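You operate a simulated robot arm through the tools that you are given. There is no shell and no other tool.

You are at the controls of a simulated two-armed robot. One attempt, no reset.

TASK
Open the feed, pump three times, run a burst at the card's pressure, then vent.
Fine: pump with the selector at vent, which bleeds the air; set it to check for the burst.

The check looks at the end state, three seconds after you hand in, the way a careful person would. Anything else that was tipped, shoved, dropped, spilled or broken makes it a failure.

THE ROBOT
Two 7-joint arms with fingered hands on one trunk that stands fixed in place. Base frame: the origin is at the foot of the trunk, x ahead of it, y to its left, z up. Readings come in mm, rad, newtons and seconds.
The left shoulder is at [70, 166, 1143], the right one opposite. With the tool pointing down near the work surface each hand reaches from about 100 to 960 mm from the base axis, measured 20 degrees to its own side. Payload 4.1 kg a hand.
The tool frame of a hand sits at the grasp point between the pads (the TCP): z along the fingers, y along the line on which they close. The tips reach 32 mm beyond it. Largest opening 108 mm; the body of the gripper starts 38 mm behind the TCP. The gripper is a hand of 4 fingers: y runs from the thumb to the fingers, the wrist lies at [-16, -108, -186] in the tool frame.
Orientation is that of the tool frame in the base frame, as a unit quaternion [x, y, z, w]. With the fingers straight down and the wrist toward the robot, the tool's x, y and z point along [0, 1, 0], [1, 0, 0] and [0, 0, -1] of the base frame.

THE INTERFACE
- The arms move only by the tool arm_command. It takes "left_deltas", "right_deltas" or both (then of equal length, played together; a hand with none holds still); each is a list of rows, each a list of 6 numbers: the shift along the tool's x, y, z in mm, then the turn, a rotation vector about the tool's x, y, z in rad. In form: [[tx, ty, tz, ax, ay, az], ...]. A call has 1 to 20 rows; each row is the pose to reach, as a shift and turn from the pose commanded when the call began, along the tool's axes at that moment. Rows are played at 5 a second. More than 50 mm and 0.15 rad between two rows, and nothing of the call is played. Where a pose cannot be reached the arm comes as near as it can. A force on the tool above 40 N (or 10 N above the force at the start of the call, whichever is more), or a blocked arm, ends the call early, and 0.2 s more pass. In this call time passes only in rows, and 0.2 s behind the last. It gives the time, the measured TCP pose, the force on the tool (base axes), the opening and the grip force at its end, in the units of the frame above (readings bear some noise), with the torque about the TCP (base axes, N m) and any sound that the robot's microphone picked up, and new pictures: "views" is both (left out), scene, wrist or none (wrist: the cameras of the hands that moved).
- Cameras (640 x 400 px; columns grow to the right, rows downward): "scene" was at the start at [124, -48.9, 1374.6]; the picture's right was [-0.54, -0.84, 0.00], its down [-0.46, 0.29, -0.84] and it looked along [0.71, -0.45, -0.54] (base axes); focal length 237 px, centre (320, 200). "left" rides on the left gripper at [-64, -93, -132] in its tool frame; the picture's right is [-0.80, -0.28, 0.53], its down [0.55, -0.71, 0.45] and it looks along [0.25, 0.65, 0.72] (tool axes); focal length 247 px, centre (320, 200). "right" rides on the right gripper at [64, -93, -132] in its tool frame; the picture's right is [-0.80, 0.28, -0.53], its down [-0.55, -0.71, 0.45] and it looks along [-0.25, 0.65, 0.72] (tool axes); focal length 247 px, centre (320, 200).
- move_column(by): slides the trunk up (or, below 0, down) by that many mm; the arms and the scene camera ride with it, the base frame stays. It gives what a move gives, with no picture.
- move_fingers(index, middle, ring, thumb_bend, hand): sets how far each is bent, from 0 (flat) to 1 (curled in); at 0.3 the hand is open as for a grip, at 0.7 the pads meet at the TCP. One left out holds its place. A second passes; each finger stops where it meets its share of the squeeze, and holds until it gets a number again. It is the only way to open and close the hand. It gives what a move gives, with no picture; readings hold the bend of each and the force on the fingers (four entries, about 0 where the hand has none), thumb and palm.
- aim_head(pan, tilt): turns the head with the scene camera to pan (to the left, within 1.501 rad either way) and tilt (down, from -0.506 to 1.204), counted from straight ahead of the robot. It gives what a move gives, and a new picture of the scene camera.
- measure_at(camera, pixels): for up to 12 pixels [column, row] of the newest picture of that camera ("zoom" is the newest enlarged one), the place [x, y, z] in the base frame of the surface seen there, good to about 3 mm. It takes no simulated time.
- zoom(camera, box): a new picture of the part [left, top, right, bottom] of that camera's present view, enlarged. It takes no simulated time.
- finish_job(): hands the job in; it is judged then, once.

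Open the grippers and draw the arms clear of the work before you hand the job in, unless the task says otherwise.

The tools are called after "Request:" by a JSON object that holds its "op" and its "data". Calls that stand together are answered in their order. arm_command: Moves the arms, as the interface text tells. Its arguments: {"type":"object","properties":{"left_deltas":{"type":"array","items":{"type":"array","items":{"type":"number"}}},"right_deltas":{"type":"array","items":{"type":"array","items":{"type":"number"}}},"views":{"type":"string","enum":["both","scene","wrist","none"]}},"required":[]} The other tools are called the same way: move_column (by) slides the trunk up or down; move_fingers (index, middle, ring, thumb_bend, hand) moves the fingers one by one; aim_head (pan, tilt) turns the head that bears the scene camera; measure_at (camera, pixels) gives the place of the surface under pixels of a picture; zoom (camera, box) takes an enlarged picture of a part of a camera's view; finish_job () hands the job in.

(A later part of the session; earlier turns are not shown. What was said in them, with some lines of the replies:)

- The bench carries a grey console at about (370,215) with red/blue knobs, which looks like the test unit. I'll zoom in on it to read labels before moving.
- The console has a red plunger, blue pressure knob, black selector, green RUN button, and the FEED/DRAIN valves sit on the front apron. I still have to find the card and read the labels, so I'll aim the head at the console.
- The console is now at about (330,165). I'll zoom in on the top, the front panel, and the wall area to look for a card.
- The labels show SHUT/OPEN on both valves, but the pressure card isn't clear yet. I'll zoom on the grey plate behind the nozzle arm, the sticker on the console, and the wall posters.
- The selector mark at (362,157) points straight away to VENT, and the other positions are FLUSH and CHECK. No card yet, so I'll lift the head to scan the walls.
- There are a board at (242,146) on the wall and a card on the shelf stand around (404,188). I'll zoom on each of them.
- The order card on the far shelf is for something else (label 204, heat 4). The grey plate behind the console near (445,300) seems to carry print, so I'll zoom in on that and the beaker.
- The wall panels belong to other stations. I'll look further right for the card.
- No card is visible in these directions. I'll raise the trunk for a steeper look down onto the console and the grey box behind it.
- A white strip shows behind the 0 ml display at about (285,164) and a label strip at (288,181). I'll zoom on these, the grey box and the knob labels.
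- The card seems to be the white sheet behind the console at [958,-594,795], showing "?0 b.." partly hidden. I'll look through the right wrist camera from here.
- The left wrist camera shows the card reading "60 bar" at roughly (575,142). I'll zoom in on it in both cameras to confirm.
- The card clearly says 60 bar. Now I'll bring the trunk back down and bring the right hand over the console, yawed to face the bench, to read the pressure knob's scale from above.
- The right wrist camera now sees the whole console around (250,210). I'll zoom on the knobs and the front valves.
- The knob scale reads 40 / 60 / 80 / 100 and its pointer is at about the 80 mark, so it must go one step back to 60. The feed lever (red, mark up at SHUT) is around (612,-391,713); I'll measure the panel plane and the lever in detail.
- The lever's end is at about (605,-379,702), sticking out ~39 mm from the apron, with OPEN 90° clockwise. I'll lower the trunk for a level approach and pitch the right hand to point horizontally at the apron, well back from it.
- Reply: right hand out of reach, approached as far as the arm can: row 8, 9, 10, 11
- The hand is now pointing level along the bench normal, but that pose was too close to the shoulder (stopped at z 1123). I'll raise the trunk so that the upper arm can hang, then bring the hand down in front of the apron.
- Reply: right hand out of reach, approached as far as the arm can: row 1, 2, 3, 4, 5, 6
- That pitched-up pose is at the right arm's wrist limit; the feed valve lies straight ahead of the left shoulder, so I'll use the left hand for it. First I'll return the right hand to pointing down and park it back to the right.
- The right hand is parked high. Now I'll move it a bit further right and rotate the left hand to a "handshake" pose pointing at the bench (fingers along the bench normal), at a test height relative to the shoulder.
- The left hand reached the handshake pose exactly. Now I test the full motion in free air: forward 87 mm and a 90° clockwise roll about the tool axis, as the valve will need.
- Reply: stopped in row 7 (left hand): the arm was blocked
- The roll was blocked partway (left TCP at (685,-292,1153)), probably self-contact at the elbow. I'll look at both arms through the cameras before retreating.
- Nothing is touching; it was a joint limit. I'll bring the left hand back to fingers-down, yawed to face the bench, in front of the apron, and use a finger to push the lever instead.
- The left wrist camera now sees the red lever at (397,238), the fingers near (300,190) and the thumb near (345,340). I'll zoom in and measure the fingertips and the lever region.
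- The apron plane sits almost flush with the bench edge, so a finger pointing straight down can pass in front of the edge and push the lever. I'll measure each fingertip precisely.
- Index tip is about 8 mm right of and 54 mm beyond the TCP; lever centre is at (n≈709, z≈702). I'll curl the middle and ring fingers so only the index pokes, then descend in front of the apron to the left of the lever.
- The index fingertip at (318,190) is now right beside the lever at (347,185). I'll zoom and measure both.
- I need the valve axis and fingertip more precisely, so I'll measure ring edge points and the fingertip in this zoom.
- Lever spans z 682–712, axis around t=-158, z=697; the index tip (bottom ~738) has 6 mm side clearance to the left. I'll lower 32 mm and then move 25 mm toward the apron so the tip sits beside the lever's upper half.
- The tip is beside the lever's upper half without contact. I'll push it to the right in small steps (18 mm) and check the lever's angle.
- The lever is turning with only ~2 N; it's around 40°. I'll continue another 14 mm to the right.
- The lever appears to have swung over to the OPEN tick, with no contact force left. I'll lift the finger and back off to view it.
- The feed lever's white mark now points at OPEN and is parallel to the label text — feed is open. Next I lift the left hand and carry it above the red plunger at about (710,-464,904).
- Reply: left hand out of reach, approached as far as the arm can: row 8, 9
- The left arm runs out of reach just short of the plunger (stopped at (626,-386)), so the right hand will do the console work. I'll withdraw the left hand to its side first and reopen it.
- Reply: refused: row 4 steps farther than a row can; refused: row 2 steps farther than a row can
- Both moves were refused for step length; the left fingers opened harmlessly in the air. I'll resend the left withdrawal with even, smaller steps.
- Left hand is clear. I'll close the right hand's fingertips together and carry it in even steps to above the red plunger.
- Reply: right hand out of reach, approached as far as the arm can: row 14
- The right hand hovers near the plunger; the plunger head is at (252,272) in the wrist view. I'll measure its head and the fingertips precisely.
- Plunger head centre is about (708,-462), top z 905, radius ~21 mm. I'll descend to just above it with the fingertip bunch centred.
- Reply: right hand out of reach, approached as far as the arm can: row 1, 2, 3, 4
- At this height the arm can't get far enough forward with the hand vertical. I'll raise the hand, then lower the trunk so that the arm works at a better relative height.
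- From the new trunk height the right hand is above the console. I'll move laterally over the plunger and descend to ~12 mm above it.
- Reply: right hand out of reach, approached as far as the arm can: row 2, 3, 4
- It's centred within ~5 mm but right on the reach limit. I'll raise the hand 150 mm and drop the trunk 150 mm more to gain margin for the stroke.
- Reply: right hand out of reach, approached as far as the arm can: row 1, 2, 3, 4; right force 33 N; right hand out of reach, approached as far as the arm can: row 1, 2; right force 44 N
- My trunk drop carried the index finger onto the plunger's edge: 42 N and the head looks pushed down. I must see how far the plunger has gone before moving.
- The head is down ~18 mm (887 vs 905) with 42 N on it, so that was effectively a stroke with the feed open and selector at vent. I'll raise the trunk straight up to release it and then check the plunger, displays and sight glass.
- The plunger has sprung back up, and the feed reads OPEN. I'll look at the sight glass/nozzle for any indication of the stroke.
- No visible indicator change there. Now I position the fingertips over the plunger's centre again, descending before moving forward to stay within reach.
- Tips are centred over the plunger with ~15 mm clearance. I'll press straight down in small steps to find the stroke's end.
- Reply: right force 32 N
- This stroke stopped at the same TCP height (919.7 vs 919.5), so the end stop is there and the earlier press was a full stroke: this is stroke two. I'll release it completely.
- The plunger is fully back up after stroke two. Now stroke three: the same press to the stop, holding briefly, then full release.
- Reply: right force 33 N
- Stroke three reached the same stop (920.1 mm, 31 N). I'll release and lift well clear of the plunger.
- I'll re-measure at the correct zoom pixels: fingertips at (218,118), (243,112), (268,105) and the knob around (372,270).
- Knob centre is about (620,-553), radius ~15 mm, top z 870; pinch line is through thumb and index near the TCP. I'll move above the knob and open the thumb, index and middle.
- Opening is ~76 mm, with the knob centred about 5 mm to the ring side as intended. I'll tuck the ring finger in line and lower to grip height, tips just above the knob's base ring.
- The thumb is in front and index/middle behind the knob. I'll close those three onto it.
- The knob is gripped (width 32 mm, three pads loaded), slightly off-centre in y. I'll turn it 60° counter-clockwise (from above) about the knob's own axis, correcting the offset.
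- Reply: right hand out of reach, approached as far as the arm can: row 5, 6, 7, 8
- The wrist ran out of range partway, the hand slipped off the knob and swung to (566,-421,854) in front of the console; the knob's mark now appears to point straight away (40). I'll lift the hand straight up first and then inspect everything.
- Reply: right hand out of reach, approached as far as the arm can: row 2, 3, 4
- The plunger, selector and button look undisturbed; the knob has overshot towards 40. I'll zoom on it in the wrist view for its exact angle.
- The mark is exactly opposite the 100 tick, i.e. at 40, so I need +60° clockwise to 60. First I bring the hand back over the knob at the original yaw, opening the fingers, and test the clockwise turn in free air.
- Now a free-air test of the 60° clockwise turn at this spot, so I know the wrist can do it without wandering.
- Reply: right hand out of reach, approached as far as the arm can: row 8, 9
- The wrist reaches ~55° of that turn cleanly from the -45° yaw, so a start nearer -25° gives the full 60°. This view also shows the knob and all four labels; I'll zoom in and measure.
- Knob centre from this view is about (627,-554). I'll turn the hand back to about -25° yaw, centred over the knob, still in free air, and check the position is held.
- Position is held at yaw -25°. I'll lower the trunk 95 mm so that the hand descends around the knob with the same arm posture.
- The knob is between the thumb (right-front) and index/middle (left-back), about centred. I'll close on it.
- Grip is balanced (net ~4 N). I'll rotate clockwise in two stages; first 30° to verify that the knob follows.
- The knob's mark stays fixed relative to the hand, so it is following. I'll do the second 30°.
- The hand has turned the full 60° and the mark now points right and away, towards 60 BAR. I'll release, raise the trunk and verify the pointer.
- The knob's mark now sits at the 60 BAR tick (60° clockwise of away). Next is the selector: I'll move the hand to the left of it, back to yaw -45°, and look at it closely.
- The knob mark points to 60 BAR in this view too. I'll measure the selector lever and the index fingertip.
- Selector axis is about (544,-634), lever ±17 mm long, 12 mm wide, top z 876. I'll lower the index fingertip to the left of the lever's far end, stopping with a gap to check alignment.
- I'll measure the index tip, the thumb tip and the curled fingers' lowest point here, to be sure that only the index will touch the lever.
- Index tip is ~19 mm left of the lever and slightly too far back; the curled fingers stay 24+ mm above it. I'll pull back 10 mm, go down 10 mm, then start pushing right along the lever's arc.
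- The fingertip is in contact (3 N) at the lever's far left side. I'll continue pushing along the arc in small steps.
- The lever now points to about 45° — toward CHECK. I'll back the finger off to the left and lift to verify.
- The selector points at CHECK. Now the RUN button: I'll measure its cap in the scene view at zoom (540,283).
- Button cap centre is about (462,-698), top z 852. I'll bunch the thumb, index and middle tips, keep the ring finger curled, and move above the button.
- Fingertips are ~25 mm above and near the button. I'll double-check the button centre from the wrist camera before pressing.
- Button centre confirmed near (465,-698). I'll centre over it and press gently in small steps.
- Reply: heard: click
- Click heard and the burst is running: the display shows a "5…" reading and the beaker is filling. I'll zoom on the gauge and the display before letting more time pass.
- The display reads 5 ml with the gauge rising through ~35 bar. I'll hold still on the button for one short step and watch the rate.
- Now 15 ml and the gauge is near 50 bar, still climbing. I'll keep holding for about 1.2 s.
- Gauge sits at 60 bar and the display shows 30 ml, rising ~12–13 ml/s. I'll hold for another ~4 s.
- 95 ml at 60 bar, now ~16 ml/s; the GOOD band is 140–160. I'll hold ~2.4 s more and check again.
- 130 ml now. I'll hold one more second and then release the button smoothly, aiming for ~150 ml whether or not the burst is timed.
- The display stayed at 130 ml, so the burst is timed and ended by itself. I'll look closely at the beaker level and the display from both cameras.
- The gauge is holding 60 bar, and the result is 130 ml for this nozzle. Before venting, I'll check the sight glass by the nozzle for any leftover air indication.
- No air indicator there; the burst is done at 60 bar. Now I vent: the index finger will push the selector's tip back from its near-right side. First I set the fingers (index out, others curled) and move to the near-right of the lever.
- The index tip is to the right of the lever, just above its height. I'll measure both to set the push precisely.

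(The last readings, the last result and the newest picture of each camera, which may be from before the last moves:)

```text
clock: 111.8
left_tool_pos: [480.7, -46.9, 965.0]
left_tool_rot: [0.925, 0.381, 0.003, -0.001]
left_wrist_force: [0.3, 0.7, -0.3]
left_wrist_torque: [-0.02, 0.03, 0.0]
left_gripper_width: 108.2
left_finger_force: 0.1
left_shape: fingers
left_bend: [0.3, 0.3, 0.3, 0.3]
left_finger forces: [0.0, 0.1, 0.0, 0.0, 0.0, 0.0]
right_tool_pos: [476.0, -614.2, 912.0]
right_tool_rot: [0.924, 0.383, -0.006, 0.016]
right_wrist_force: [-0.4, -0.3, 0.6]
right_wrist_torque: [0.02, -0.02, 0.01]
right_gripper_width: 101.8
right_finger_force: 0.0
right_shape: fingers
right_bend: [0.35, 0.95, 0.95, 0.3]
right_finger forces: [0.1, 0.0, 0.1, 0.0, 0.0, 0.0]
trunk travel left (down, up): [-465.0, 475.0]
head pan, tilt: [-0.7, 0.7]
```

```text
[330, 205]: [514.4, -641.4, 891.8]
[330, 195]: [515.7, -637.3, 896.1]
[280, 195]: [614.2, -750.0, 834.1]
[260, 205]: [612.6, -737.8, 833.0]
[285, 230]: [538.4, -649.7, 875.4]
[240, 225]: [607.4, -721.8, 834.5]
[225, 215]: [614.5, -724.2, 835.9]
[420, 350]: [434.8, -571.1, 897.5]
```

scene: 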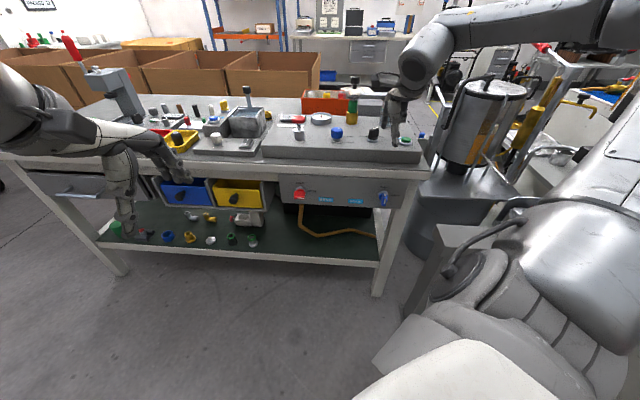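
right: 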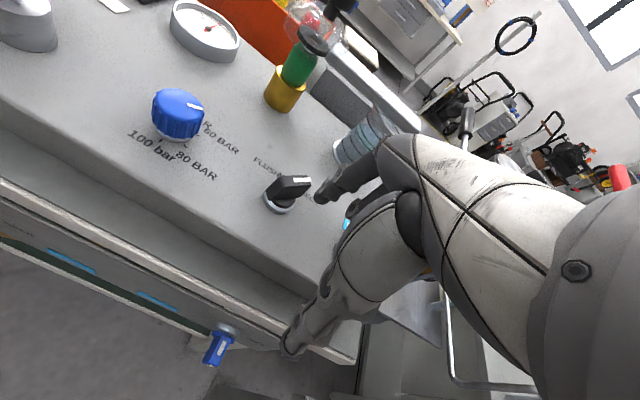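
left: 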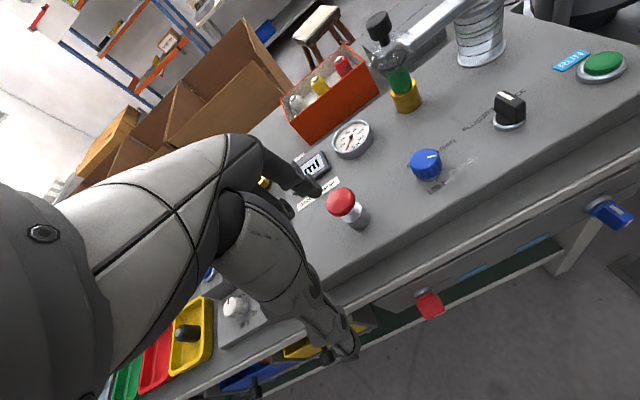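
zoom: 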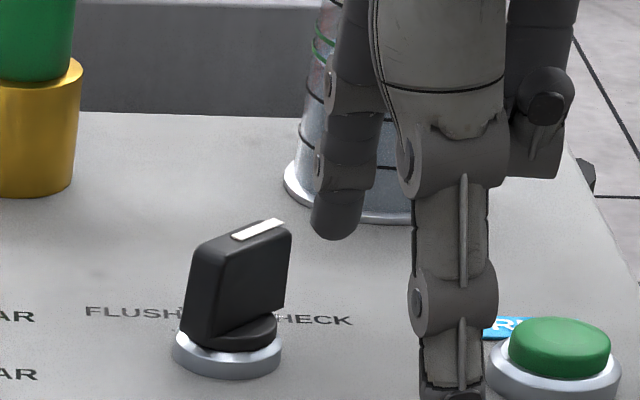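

Lever is at ~45° (CHECK confirmed by its corners) and the fingertip has ~10 mm of gap. I'll lower 24 mm and push its tip away and leftward along its arc, first to about half-way.

Request:
{"op": "arm_command", "data": {"right_deltas": [[0, 0, 12, 0, 0, 0], [0, 0, 24, 0, 0, 0], [4, 4, 24, 0, 0, 0], [6.8, 6.8, 24, 0, 0, 0], [7.2, 10.5, 24, 0, 0, 0], [7.5, 14, 24, 0, 0, 0]], "views": "wrist"}}

Request:
{"op": "zoom", "data": {"camera": "scene", "box": [340, 100, 420, 150]}}

Request:
{"op": "zoom", "data": {"camera": "right", "box": [230, 150, 358, 250]}}

```text
clock: 113.2
left_tool_pos: [481.6, -49.2, 965.5]
left_tool_rot: [0.924, 0.381, 0.002, -0.002]
left_wrist_force: [0.0, -0.1, 0.2]
left_wrist_torque: [0.0, -0.03, 0.0]
left_gripper_width: 108.2
left_finger_force: 0.0
left_shape: fingers
left_bend: [0.3, 0.3, 0.3, 0.3]
left_finger forces: [0.0, 0.1, 0.0, 0.0, 0.0, 0.0]
right_tool_pos: [490.6, -620.1, 888.6]
right_tool_rot: [0.923, 0.384, -0.006, 0.015]
right_wrist_force: [-0.5, -0.5, 0.1]
right_wrist_torque: [0.01, 0.05, -0.06]
right_gripper_width: 99.9
right_finger_force: 0.5
right_shape: fingers
right_bend: [0.36, 0.95, 0.95, 0.3]
right_finger forces: [1.3, 0.1, 0.0, 0.1, 0.0, 0.0]
trunk travel left (down, up): [-465.0, 475.0]
head pan, tilt: [-0.7, 0.7]
```

right: 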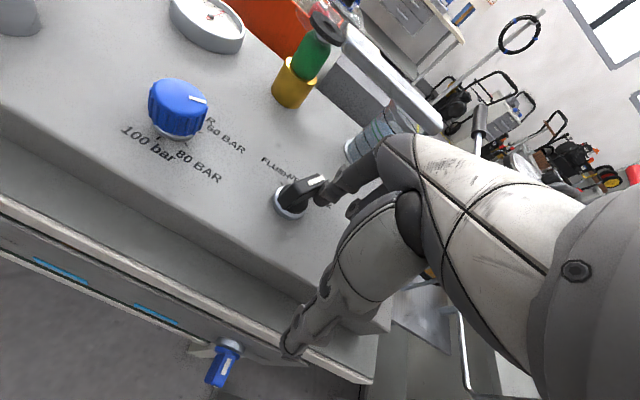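

```text
8.00 times, centred on (380, 125) of scene
```

zoom: 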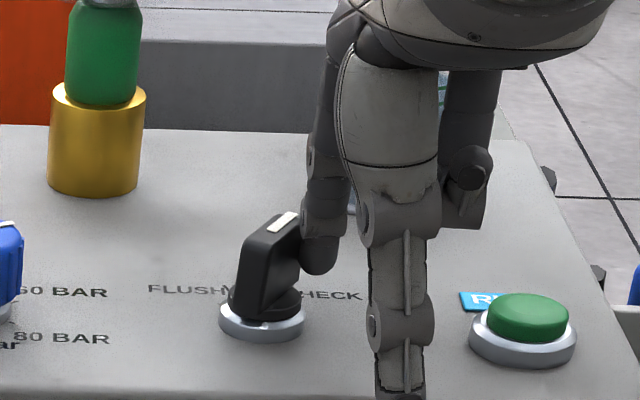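

```text
4.00 times, centred on (294, 200) of right
```

zoom: 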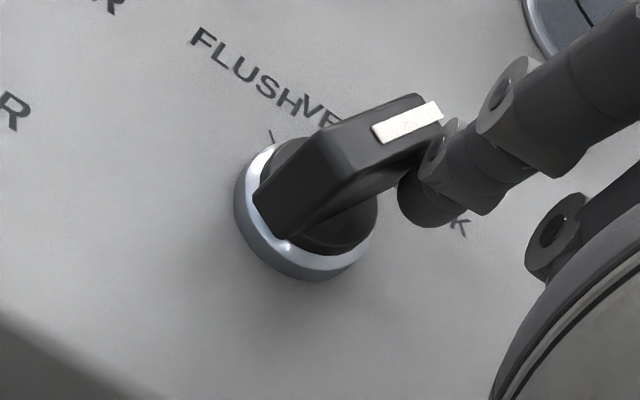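

The lever is coming back, about 25° from VENT. I'll continue along the arc to the computed 0° point in small steps.

Request:
{"op": "arm_command", "data": {"right_deltas": [[0.8, 2, 0, 0, 0, 0], [1.6, 3.8, 0, 0, 0, 0], [2.6, 5.2, 0, 0, 0, 0]], "views": "wrist"}}

Request:
{"op": "zoom", "data": {"camera": "scene", "box": [340, 100, 420, 150]}}

Request:
{"op": "zoom", "data": {"camera": "right", "box": [230, 150, 358, 250]}}

```text
clock: 114.0
left_tool_pos: [481.4, -47.2, 964.5]
left_tool_rot: [0.925, 0.381, 0.003, -0.001]
left_wrist_force: [1.6, 0.8, -0.2]
left_wrist_torque: [-0.01, -0.01, -0.03]
left_gripper_width: 108.0
left_finger_force: 0.0
left_shape: fingers
left_bend: [0.3, 0.3, 0.3, 0.3]
left_finger forces: [0.1, 0.0, 0.0, 0.0, 0.0, 0.0]
right_tool_pos: [497.3, -621.4, 888.2]
right_tool_rot: [0.924, 0.383, -0.007, 0.015]
right_wrist_force: [0.7, -0.2, 0.8]
right_wrist_torque: [-0.01, -0.01, 0.02]
right_gripper_width: 101.6
right_finger_force: 0.0
right_shape: fingers
right_bend: [0.35, 0.95, 0.95, 0.3]
right_finger forces: [0.0, 0.0, 0.0, 0.0, 0.1, 0.0]
trunk travel left (down, up): [-465.0, 475.0]
head pan, tilt: [-0.7, 0.7]
```

right: 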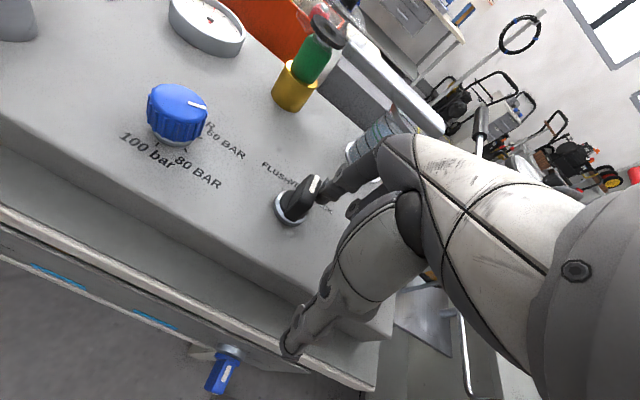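

```text
8.00 times, centred on (380, 125) of scene
```

zoom: 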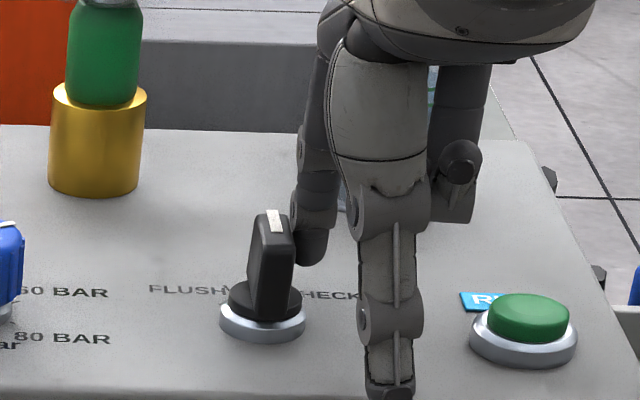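

```text
4.00 times, centred on (294, 200) of right
```

zoom: 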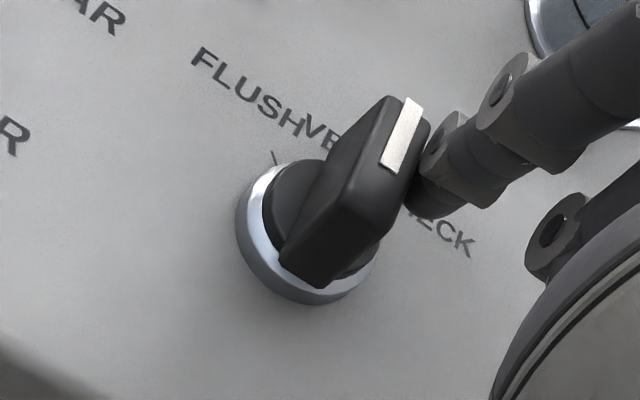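

The lever has snapped back with no contact force left, looking as it did at VENT initially. I'll move the finger away to the right and lift, then verify the selector and gauge.

Request:
{"op": "arm_command", "data": {"right_deltas": [[-8, -3, 0, 0, 0, 0], [-14, -8, -15, 0, 0, 0], [-16, -20, -55, 0, 0, 0], [-10, -40, -95, 0, 0, 0], [-5, -70, -110, 0, 0, 0]], "views": "both"}}

Request:
{"op": "zoom", "data": {"camera": "scene", "box": [270, 90, 420, 160]}}

Request:
{"op": "zoom", "data": {"camera": "right", "box": [140, 60, 340, 240]}}

```text
clock: 115.2
left_tool_pos: [480.1, -46.8, 966.2]
left_tool_rot: [0.925, 0.38, 0.003, -0.001]
left_wrist_force: [0.6, -0.5, 0.4]
left_wrist_torque: [-0.02, -0.02, -0.01]
left_gripper_width: 108.1
left_finger_force: 0.1
left_shape: fingers
left_bend: [0.3, 0.3, 0.3, 0.3]
left_finger forces: [0.0, 0.1, 0.1, 0.0, 0.1, 0.1]
right_tool_pos: [442.2, -571.8, 998.7]
right_tool_rot: [0.924, 0.383, -0.005, 0.015]
right_wrist_force: [-0.8, -0.1, -0.4]
right_wrist_torque: [-0.03, -0.03, 0.02]
right_gripper_width: 101.9
right_finger_force: 0.1
right_shape: fingers
right_bend: [0.35, 0.95, 0.95, 0.3]
right_finger forces: [0.0, 0.1, 0.0, 0.0, 0.0, 0.1]
trunk travel left (down, up): [-465.0, 475.0]
head pan, tilt: [-0.7, 0.7]
```

scene: 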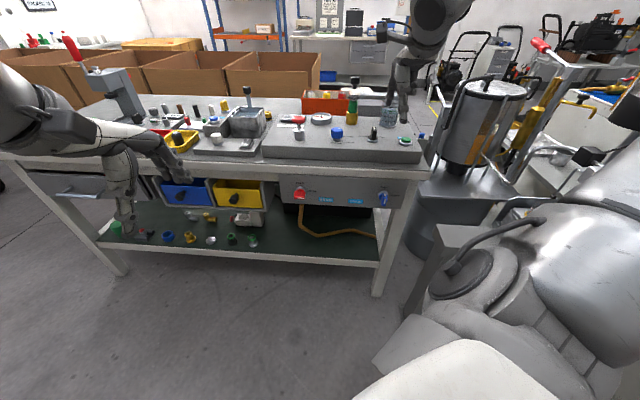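
right: 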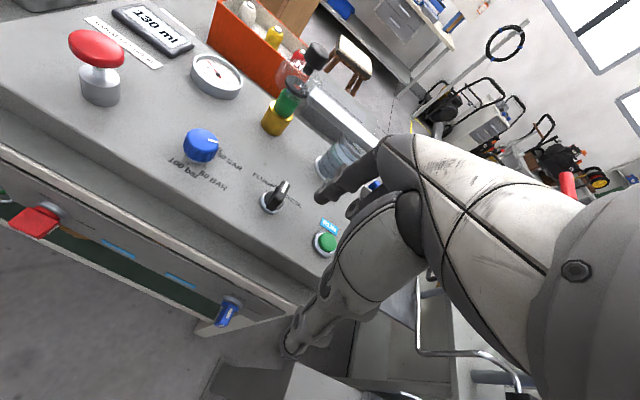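

```text
4.27 times, centred on (345, 125) of scene
```

zoom: 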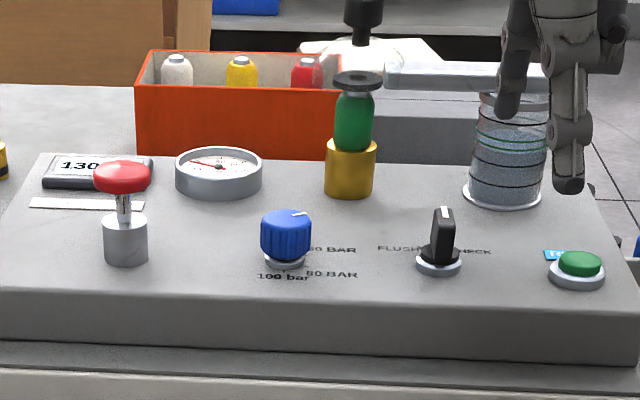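

```text
2.22 times, centred on (240, 150) of right
```

zoom: 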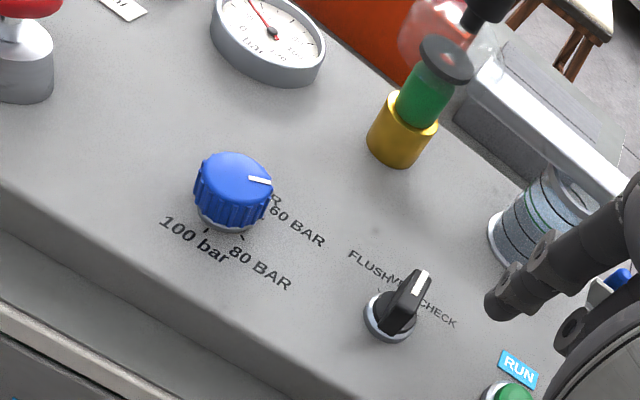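

The gauge needle is falling and the selector points at VENT. I'll open the right hand while moving it back clear of the bench, then re-check gauge and selector.

Request:
{"op": "zoom", "data": {"camera": "right", "box": [240, 160, 320, 220]}}

Request:
{"op": "measure_at", "data": {"camera": "zoom", "pixels": [[360, 165], [340, 200], [300, 190], [275, 270], [235, 320], [330, 160], [380, 170]]}}

Request:
{"op": "move_fingers", "data": {"hand": "right", "index": 0.3, "middle": 0.3, "ring": 0.3, "thumb_bend": 0.3}}

Request:
{"op": "arm_command", "data": {"right_deltas": [[0, -30, -25, 0, 0, 0], [0, -65, -50, 0, 0, 0], [0, -100, -75, 0, 0, 0], [0, -135, -100, 0, 0, 0], [0, -170, -125, 0, 0, 0], [0, -205, -150, 0, 0, 0]], "views": "both"}}

```text
6.67 times, centred on (280, 190) of right
```

zoom: 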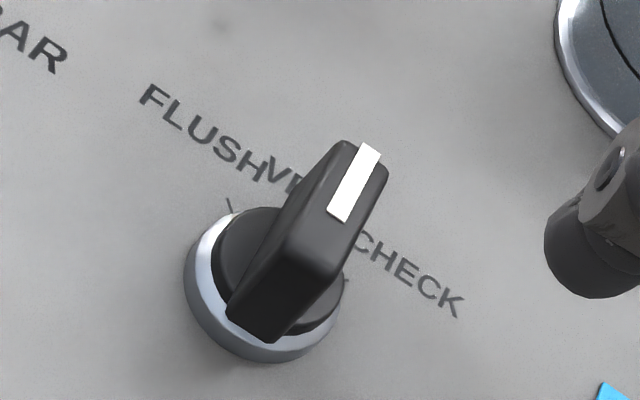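

```text
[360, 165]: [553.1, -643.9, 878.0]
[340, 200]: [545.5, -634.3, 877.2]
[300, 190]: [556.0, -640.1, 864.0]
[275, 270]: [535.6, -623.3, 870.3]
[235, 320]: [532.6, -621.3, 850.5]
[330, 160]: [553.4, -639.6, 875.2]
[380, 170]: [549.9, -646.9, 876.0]
```

```text
clock: 116.2
left_tool_pos: [480.2, -47.2, 965.1]
left_tool_rot: [0.924, 0.381, 0.003, -0.001]
left_wrist_force: [0.0, -0.5, -0.3]
left_wrist_torque: [-0.02, -0.03, -0.01]
left_gripper_width: 108.2
left_finger_force: 0.1
left_shape: fingers
left_bend: [0.3, 0.3, 0.3, 0.3]
left_finger forces: [0.1, 0.0, 0.0, 0.0, 0.1, 0.0]
right_tool_pos: [443.1, -571.9, 995.5]
right_tool_rot: [0.924, 0.382, -0.006, 0.015]
right_wrist_force: [0.0, 0.5, -0.7]
right_wrist_torque: [-0.03, 0.05, 0.03]
right_gripper_width: 108.1
right_finger_force: 0.0
right_shape: fingers
right_bend: [0.3, 0.3, 0.3, 0.3]
right_finger forces: [0.1, 0.0, 0.0, 0.0, 0.0, 0.0]
trunk travel left (down, up): [-465.0, 475.0]
head pan, tilt: [-0.7, 0.7]
```

```text
clock: 117.6
left_tool_pos: [482.1, -47.2, 966.1]
left_tool_rot: [0.924, 0.381, 0.003, -0.001]
left_wrist_force: [0.2, -0.3, 0.6]
left_wrist_torque: [0.0, 0.03, 0.0]
left_gripper_width: 108.2
left_finger_force: 0.1
left_shape: fingers
left_bend: [0.3, 0.3, 0.3, 0.3]
left_finger forces: [0.1, 0.1, 0.1, 0.0, 0.0, 0.0]
right_tool_pos: [297.7, -422.3, 1142.1]
right_tool_rot: [0.924, 0.383, -0.006, 0.015]
right_wrist_force: [0.3, 0.3, 0.1]
right_wrist_torque: [-0.04, -0.02, -0.01]
right_gripper_width: 108.5
right_finger_force: 0.1
right_shape: fingers
right_bend: [0.3, 0.3, 0.3, 0.3]
right_finger forces: [0.0, 0.0, 0.0, 0.1, 0.0, 0.0]
trunk travel left (down, up): [-465.0, 475.0]
head pan, tilt: [-0.7, 0.7]
```

scene: 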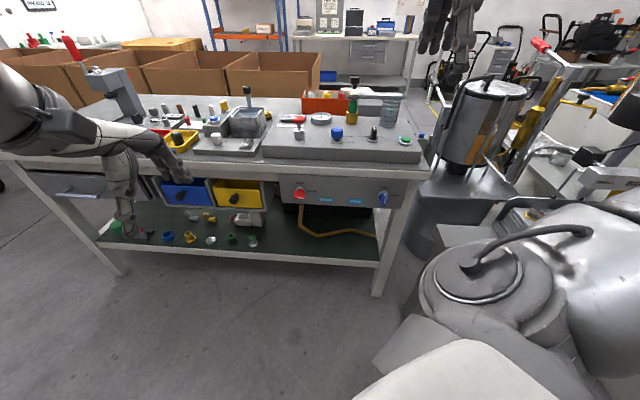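
right: 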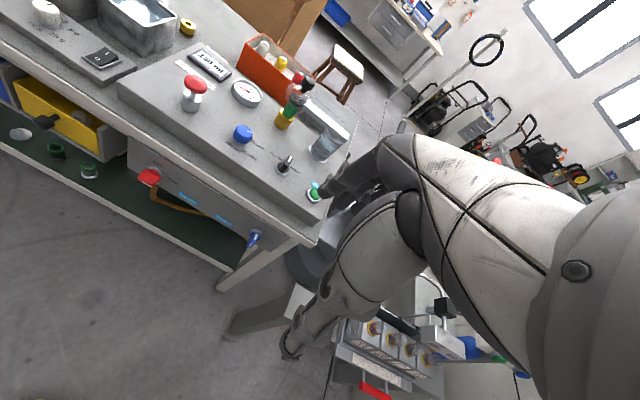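

Both hands are open and clear. I'll verify the final state: gauge, selector, pressure knob, feed valve and everything around.

Request:
{"op": "zoom", "data": {"camera": "scene", "box": [340, 110, 404, 150]}}

Request:
{"op": "zoom", "data": {"camera": "right", "box": [170, 30, 330, 130]}}

Request:
{"op": "zoom", "data": {"camera": "scene", "box": [270, 100, 420, 220]}}

Request:
{"op": "zoom", "data": {"camera": "right", "box": [120, 140, 280, 260]}}

```text
10.00 times, centred on (372, 130) of scene
```

zoom: 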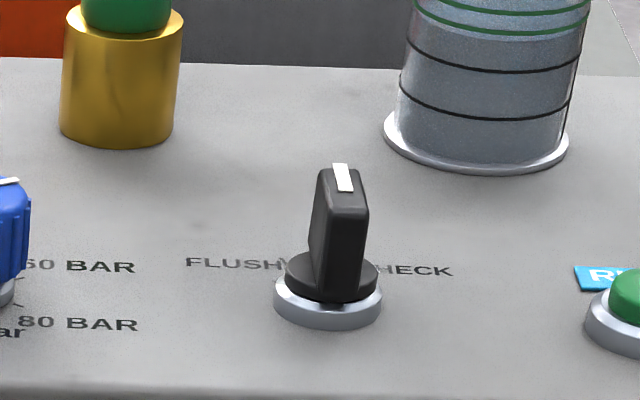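

```text
4.00 times, centred on (250, 80) of right
```

zoom: 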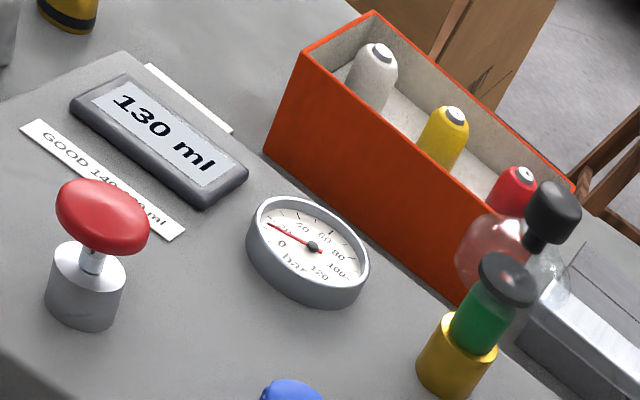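

```text
3.33 times, centred on (345, 160) of scene
```

zoom: 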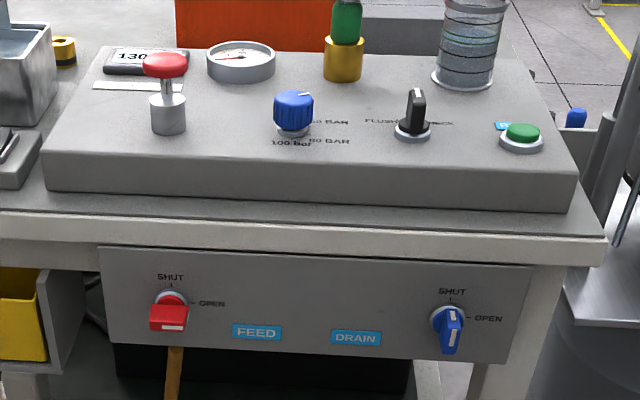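

```text
3.33 times, centred on (200, 200) of right
```

zoom: 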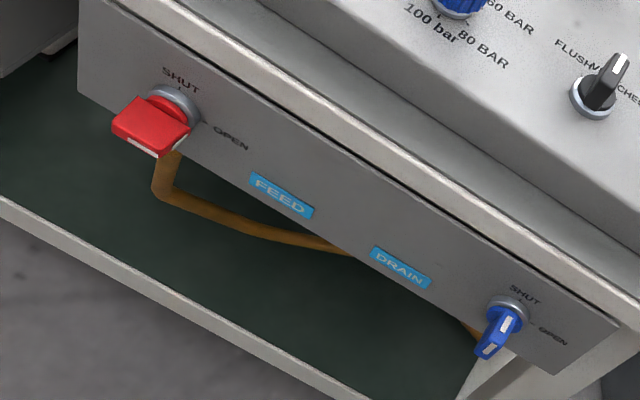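

The selector is back at VENT, feed OPEN, drain still SHUT, knob at 60, and the gauge is bleeding down (~12 bar). I'll raise the trunk back to its starting height, which also lets the pressure finish venting, and check again.

Request:
{"op": "move_column", "data": {"by": 185}}

Request:
{"op": "aim_head", "data": {"pan": -0.7, "tilt": 0.75}}

Request:
{"op": "zoom", "data": {"camera": "scene", "box": [240, 110, 400, 210]}}

Request:
{"op": "zoom", "data": {"camera": "right", "box": [160, 60, 352, 180]}}

```text
clock: 119.7
left_tool_pos: [481.5, -48.5, 1148.7]
left_tool_rot: [0.925, 0.381, 0.002, -0.001]
left_wrist_force: [0.6, 0.7, 0.1]
left_wrist_torque: [-0.01, -0.01, -0.02]
left_gripper_width: 108.1
left_finger_force: 0.0
left_shape: fingers
left_bend: [0.3, 0.3, 0.3, 0.3]
left_finger forces: [0.0, 0.0, 0.1, 0.1, 0.1, 0.1]
right_tool_pos: [297.9, -422.6, 1327.4]
right_tool_rot: [0.924, 0.383, -0.005, 0.015]
right_wrist_force: [-0.4, 0.4, 0.5]
right_wrist_torque: [0.01, 0.0, 0.0]
right_gripper_width: 108.3
right_finger_force: 0.2
right_shape: fingers
right_bend: [0.3, 0.3, 0.3, 0.3]
right_finger forces: [0.0, 0.0, 0.0, 0.1, 0.0, 0.0]
trunk travel left (down, up): [-650.0, 290.0]
head pan, tilt: [-0.7, 0.7]
```

```text
clock: 120.3
left_tool_pos: [480.9, -48.7, 1150.1]
left_tool_rot: [0.925, 0.381, 0.003, -0.001]
left_wrist_force: [-0.4, -0.2, 0.0]
left_wrist_torque: [-0.02, -0.03, 0.03]
left_gripper_width: 108.1
left_finger_force: 0.1
left_shape: fingers
left_bend: [0.3, 0.3, 0.3, 0.3]
left_finger forces: [0.0, 0.0, 0.0, 0.0, 0.0, 0.0]
right_tool_pos: [298.7, -423.0, 1328.0]
right_tool_rot: [0.924, 0.383, -0.007, 0.015]
right_wrist_force: [-0.6, 0.6, -0.4]
right_wrist_torque: [0.0, -0.02, 0.01]
right_gripper_width: 108.6
right_finger_force: 0.0
right_shape: fingers
right_bend: [0.3, 0.3, 0.3, 0.3]
right_finger forces: [0.0, 0.0, 0.0, 0.1, 0.0, 0.1]
trunk travel left (down, up): [-650.0, 290.0]
head pan, tilt: [-0.7, 0.75]
```

scene: 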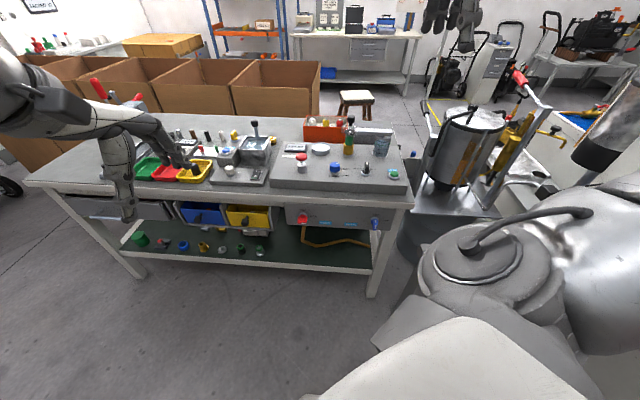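

```text
4.00 times, centred on (320, 160) of scene
```

zoom: 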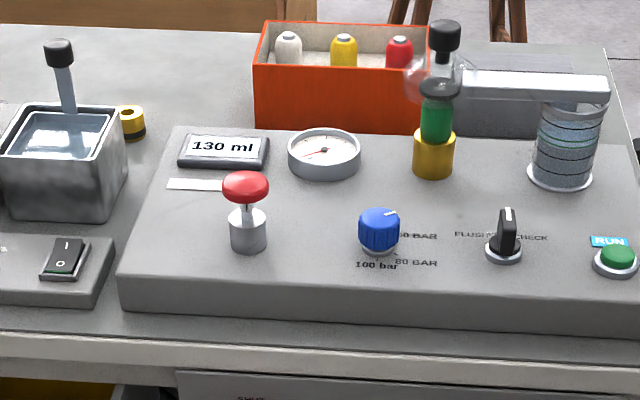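

```text
3.33 times, centred on (256, 120) of right
```

zoom: 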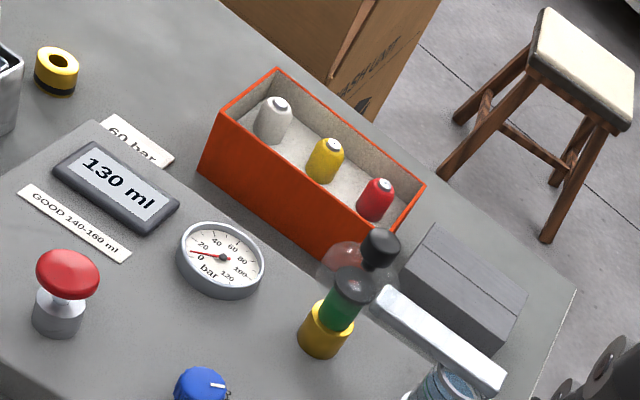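

The gauge is back near zero, the selector is at VENT, the knob at 60, the feed is open, and nothing else has moved. A final close look at gauge and knobs before handing in.

Request:
{"op": "zoom", "data": {"camera": "scene", "box": [300, 130, 400, 190]}}

Request:
{"op": "zoom", "data": {"camera": "right", "box": [200, 120, 250, 156]}}

```text
6.40 times, centred on (350, 160) of scene
```

zoom: 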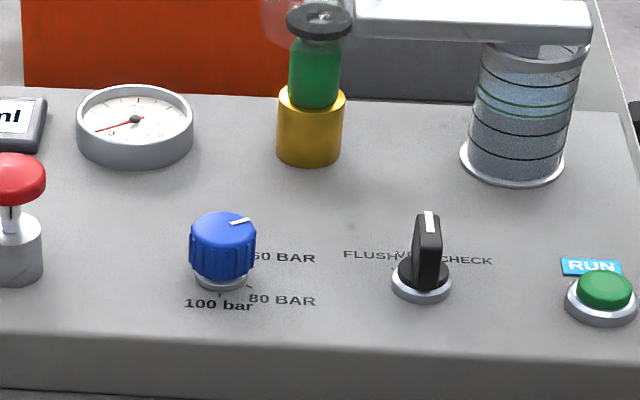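

```text
11.11 times, centred on (225, 138) of right
```

zoom: 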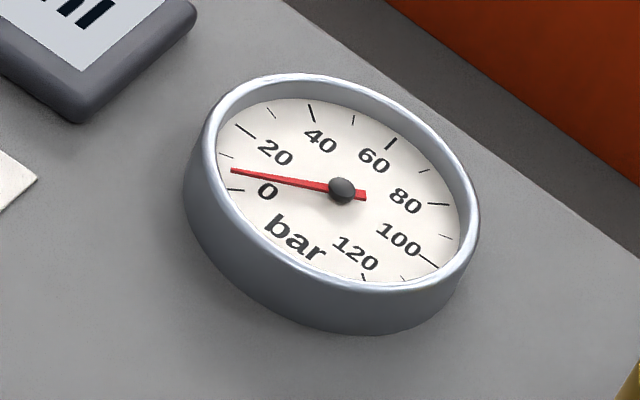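

The gauge still shows ~5 bar and is decaying; I'll wait a few seconds with the arms still so that it is fully vented.

Request:
{"op": "arm_command", "data": {"right_deltas": [[0, 0, 0, 0, 0, 0], [0, 0, 0, 0, 0, 0], [0, 0, 0, 0, 0, 0], [0, 0, 0, 0, 0, 0], [0, 0, 0, 0, 0, 0], [0, 0, 0, 0, 0, 0], [0, 0, 0, 0, 0, 0], [0, 0, 0, 0, 0, 0], [0, 0, 0, 0, 0, 0], [0, 0, 0, 0, 0, 0], [0, 0, 0, 0, 0, 0], [0, 0, 0, 0, 0, 0], [0, 0, 0, 0, 0, 0], [0, 0, 0, 0, 0, 0], [0, 0, 0, 0, 0, 0], [0, 0, 0, 0, 0, 0], [0, 0, 0, 0, 0, 0], [0, 0, 0, 0, 0, 0], [0, 0, 0, 0, 0, 0], [0, 0, 0, 0, 0, 0]], "views": "none"}}

Request:
{"op": "zoom", "data": {"camera": "right", "box": [200, 120, 250, 156]}}

```text
clock: 124.5
left_tool_pos: [482.4, -46.8, 1150.1]
left_tool_rot: [0.924, 0.382, 0.003, -0.001]
left_wrist_force: [0.7, -0.6, 0.4]
left_wrist_torque: [-0.03, -0.01, 0.02]
left_gripper_width: 108.3
left_finger_force: 0.0
left_shape: fingers
left_bend: [0.3, 0.3, 0.3, 0.3]
left_finger forces: [0.0, 0.1, 0.0, 0.0, 0.0, 0.0]
right_tool_pos: [299.1, -423.7, 1327.2]
right_tool_rot: [0.924, 0.382, -0.006, 0.014]
right_wrist_force: [0.2, 0.5, -0.1]
right_wrist_torque: [-0.04, -0.05, -0.03]
right_gripper_width: 108.4
right_finger_force: 0.1
right_shape: fingers
right_bend: [0.3, 0.3, 0.3, 0.3]
right_finger forces: [0.1, 0.0, 0.0, 0.0, 0.0, 0.0]
trunk travel left (down, up): [-650.0, 290.0]
head pan, tilt: [-0.7, 0.75]
```

```text
11.11 times, centred on (225, 138) of right
```

zoom: 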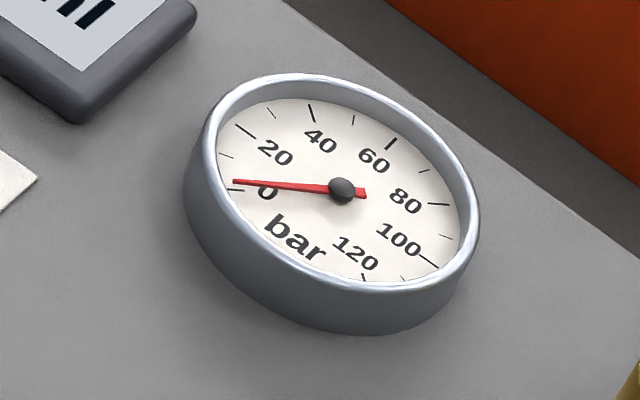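

The gauge reads zero, so the line is vented. Feed is open, the selector is at VENT, the knob is at 60, and both hands are open and clear of the bench, so I'm handing the job in.

Request:
{"op": "finish_job", "data": {}}

```text
The job is handed in.
```

I opened the feed, pumped three times, ran one burst at 60 bar and vented, then handed the job in. The burst gave 130 ml, below the console's "GOOD 140-160 ml" label.

- **Feed:** the red lever is at OPEN. I never touched the drain, which is still SHUT.
- **Pump:** three full strokes with the selector at VENT. The first was unplanned: lowering the trunk brought a finger down onto the plunger. It went to the same end stop as the other two, so I counted it.
- **Burst:** the card reads 60 bar, so I turned the pressure knob there from 80 and set the selector to CHECK. The gauge sat at about 60 bar, and the burst stopped by itself at 130 ml.
- **Low reading:** I saw no sign of leftover air, so I think the nozzle itself is delivering low, but I can't confirm that. I did not run a second burst, because it would probably have overfilled the beaker.
- **Vent:** the selector is back at VENT and the gauge has dropped to about zero.

While I was setting the pressure, the right hand slipped off the knob, which spun to 40 before I brought it back to 60. I saw nothing else moved or damaged. Both hands are open and clear of the bench.
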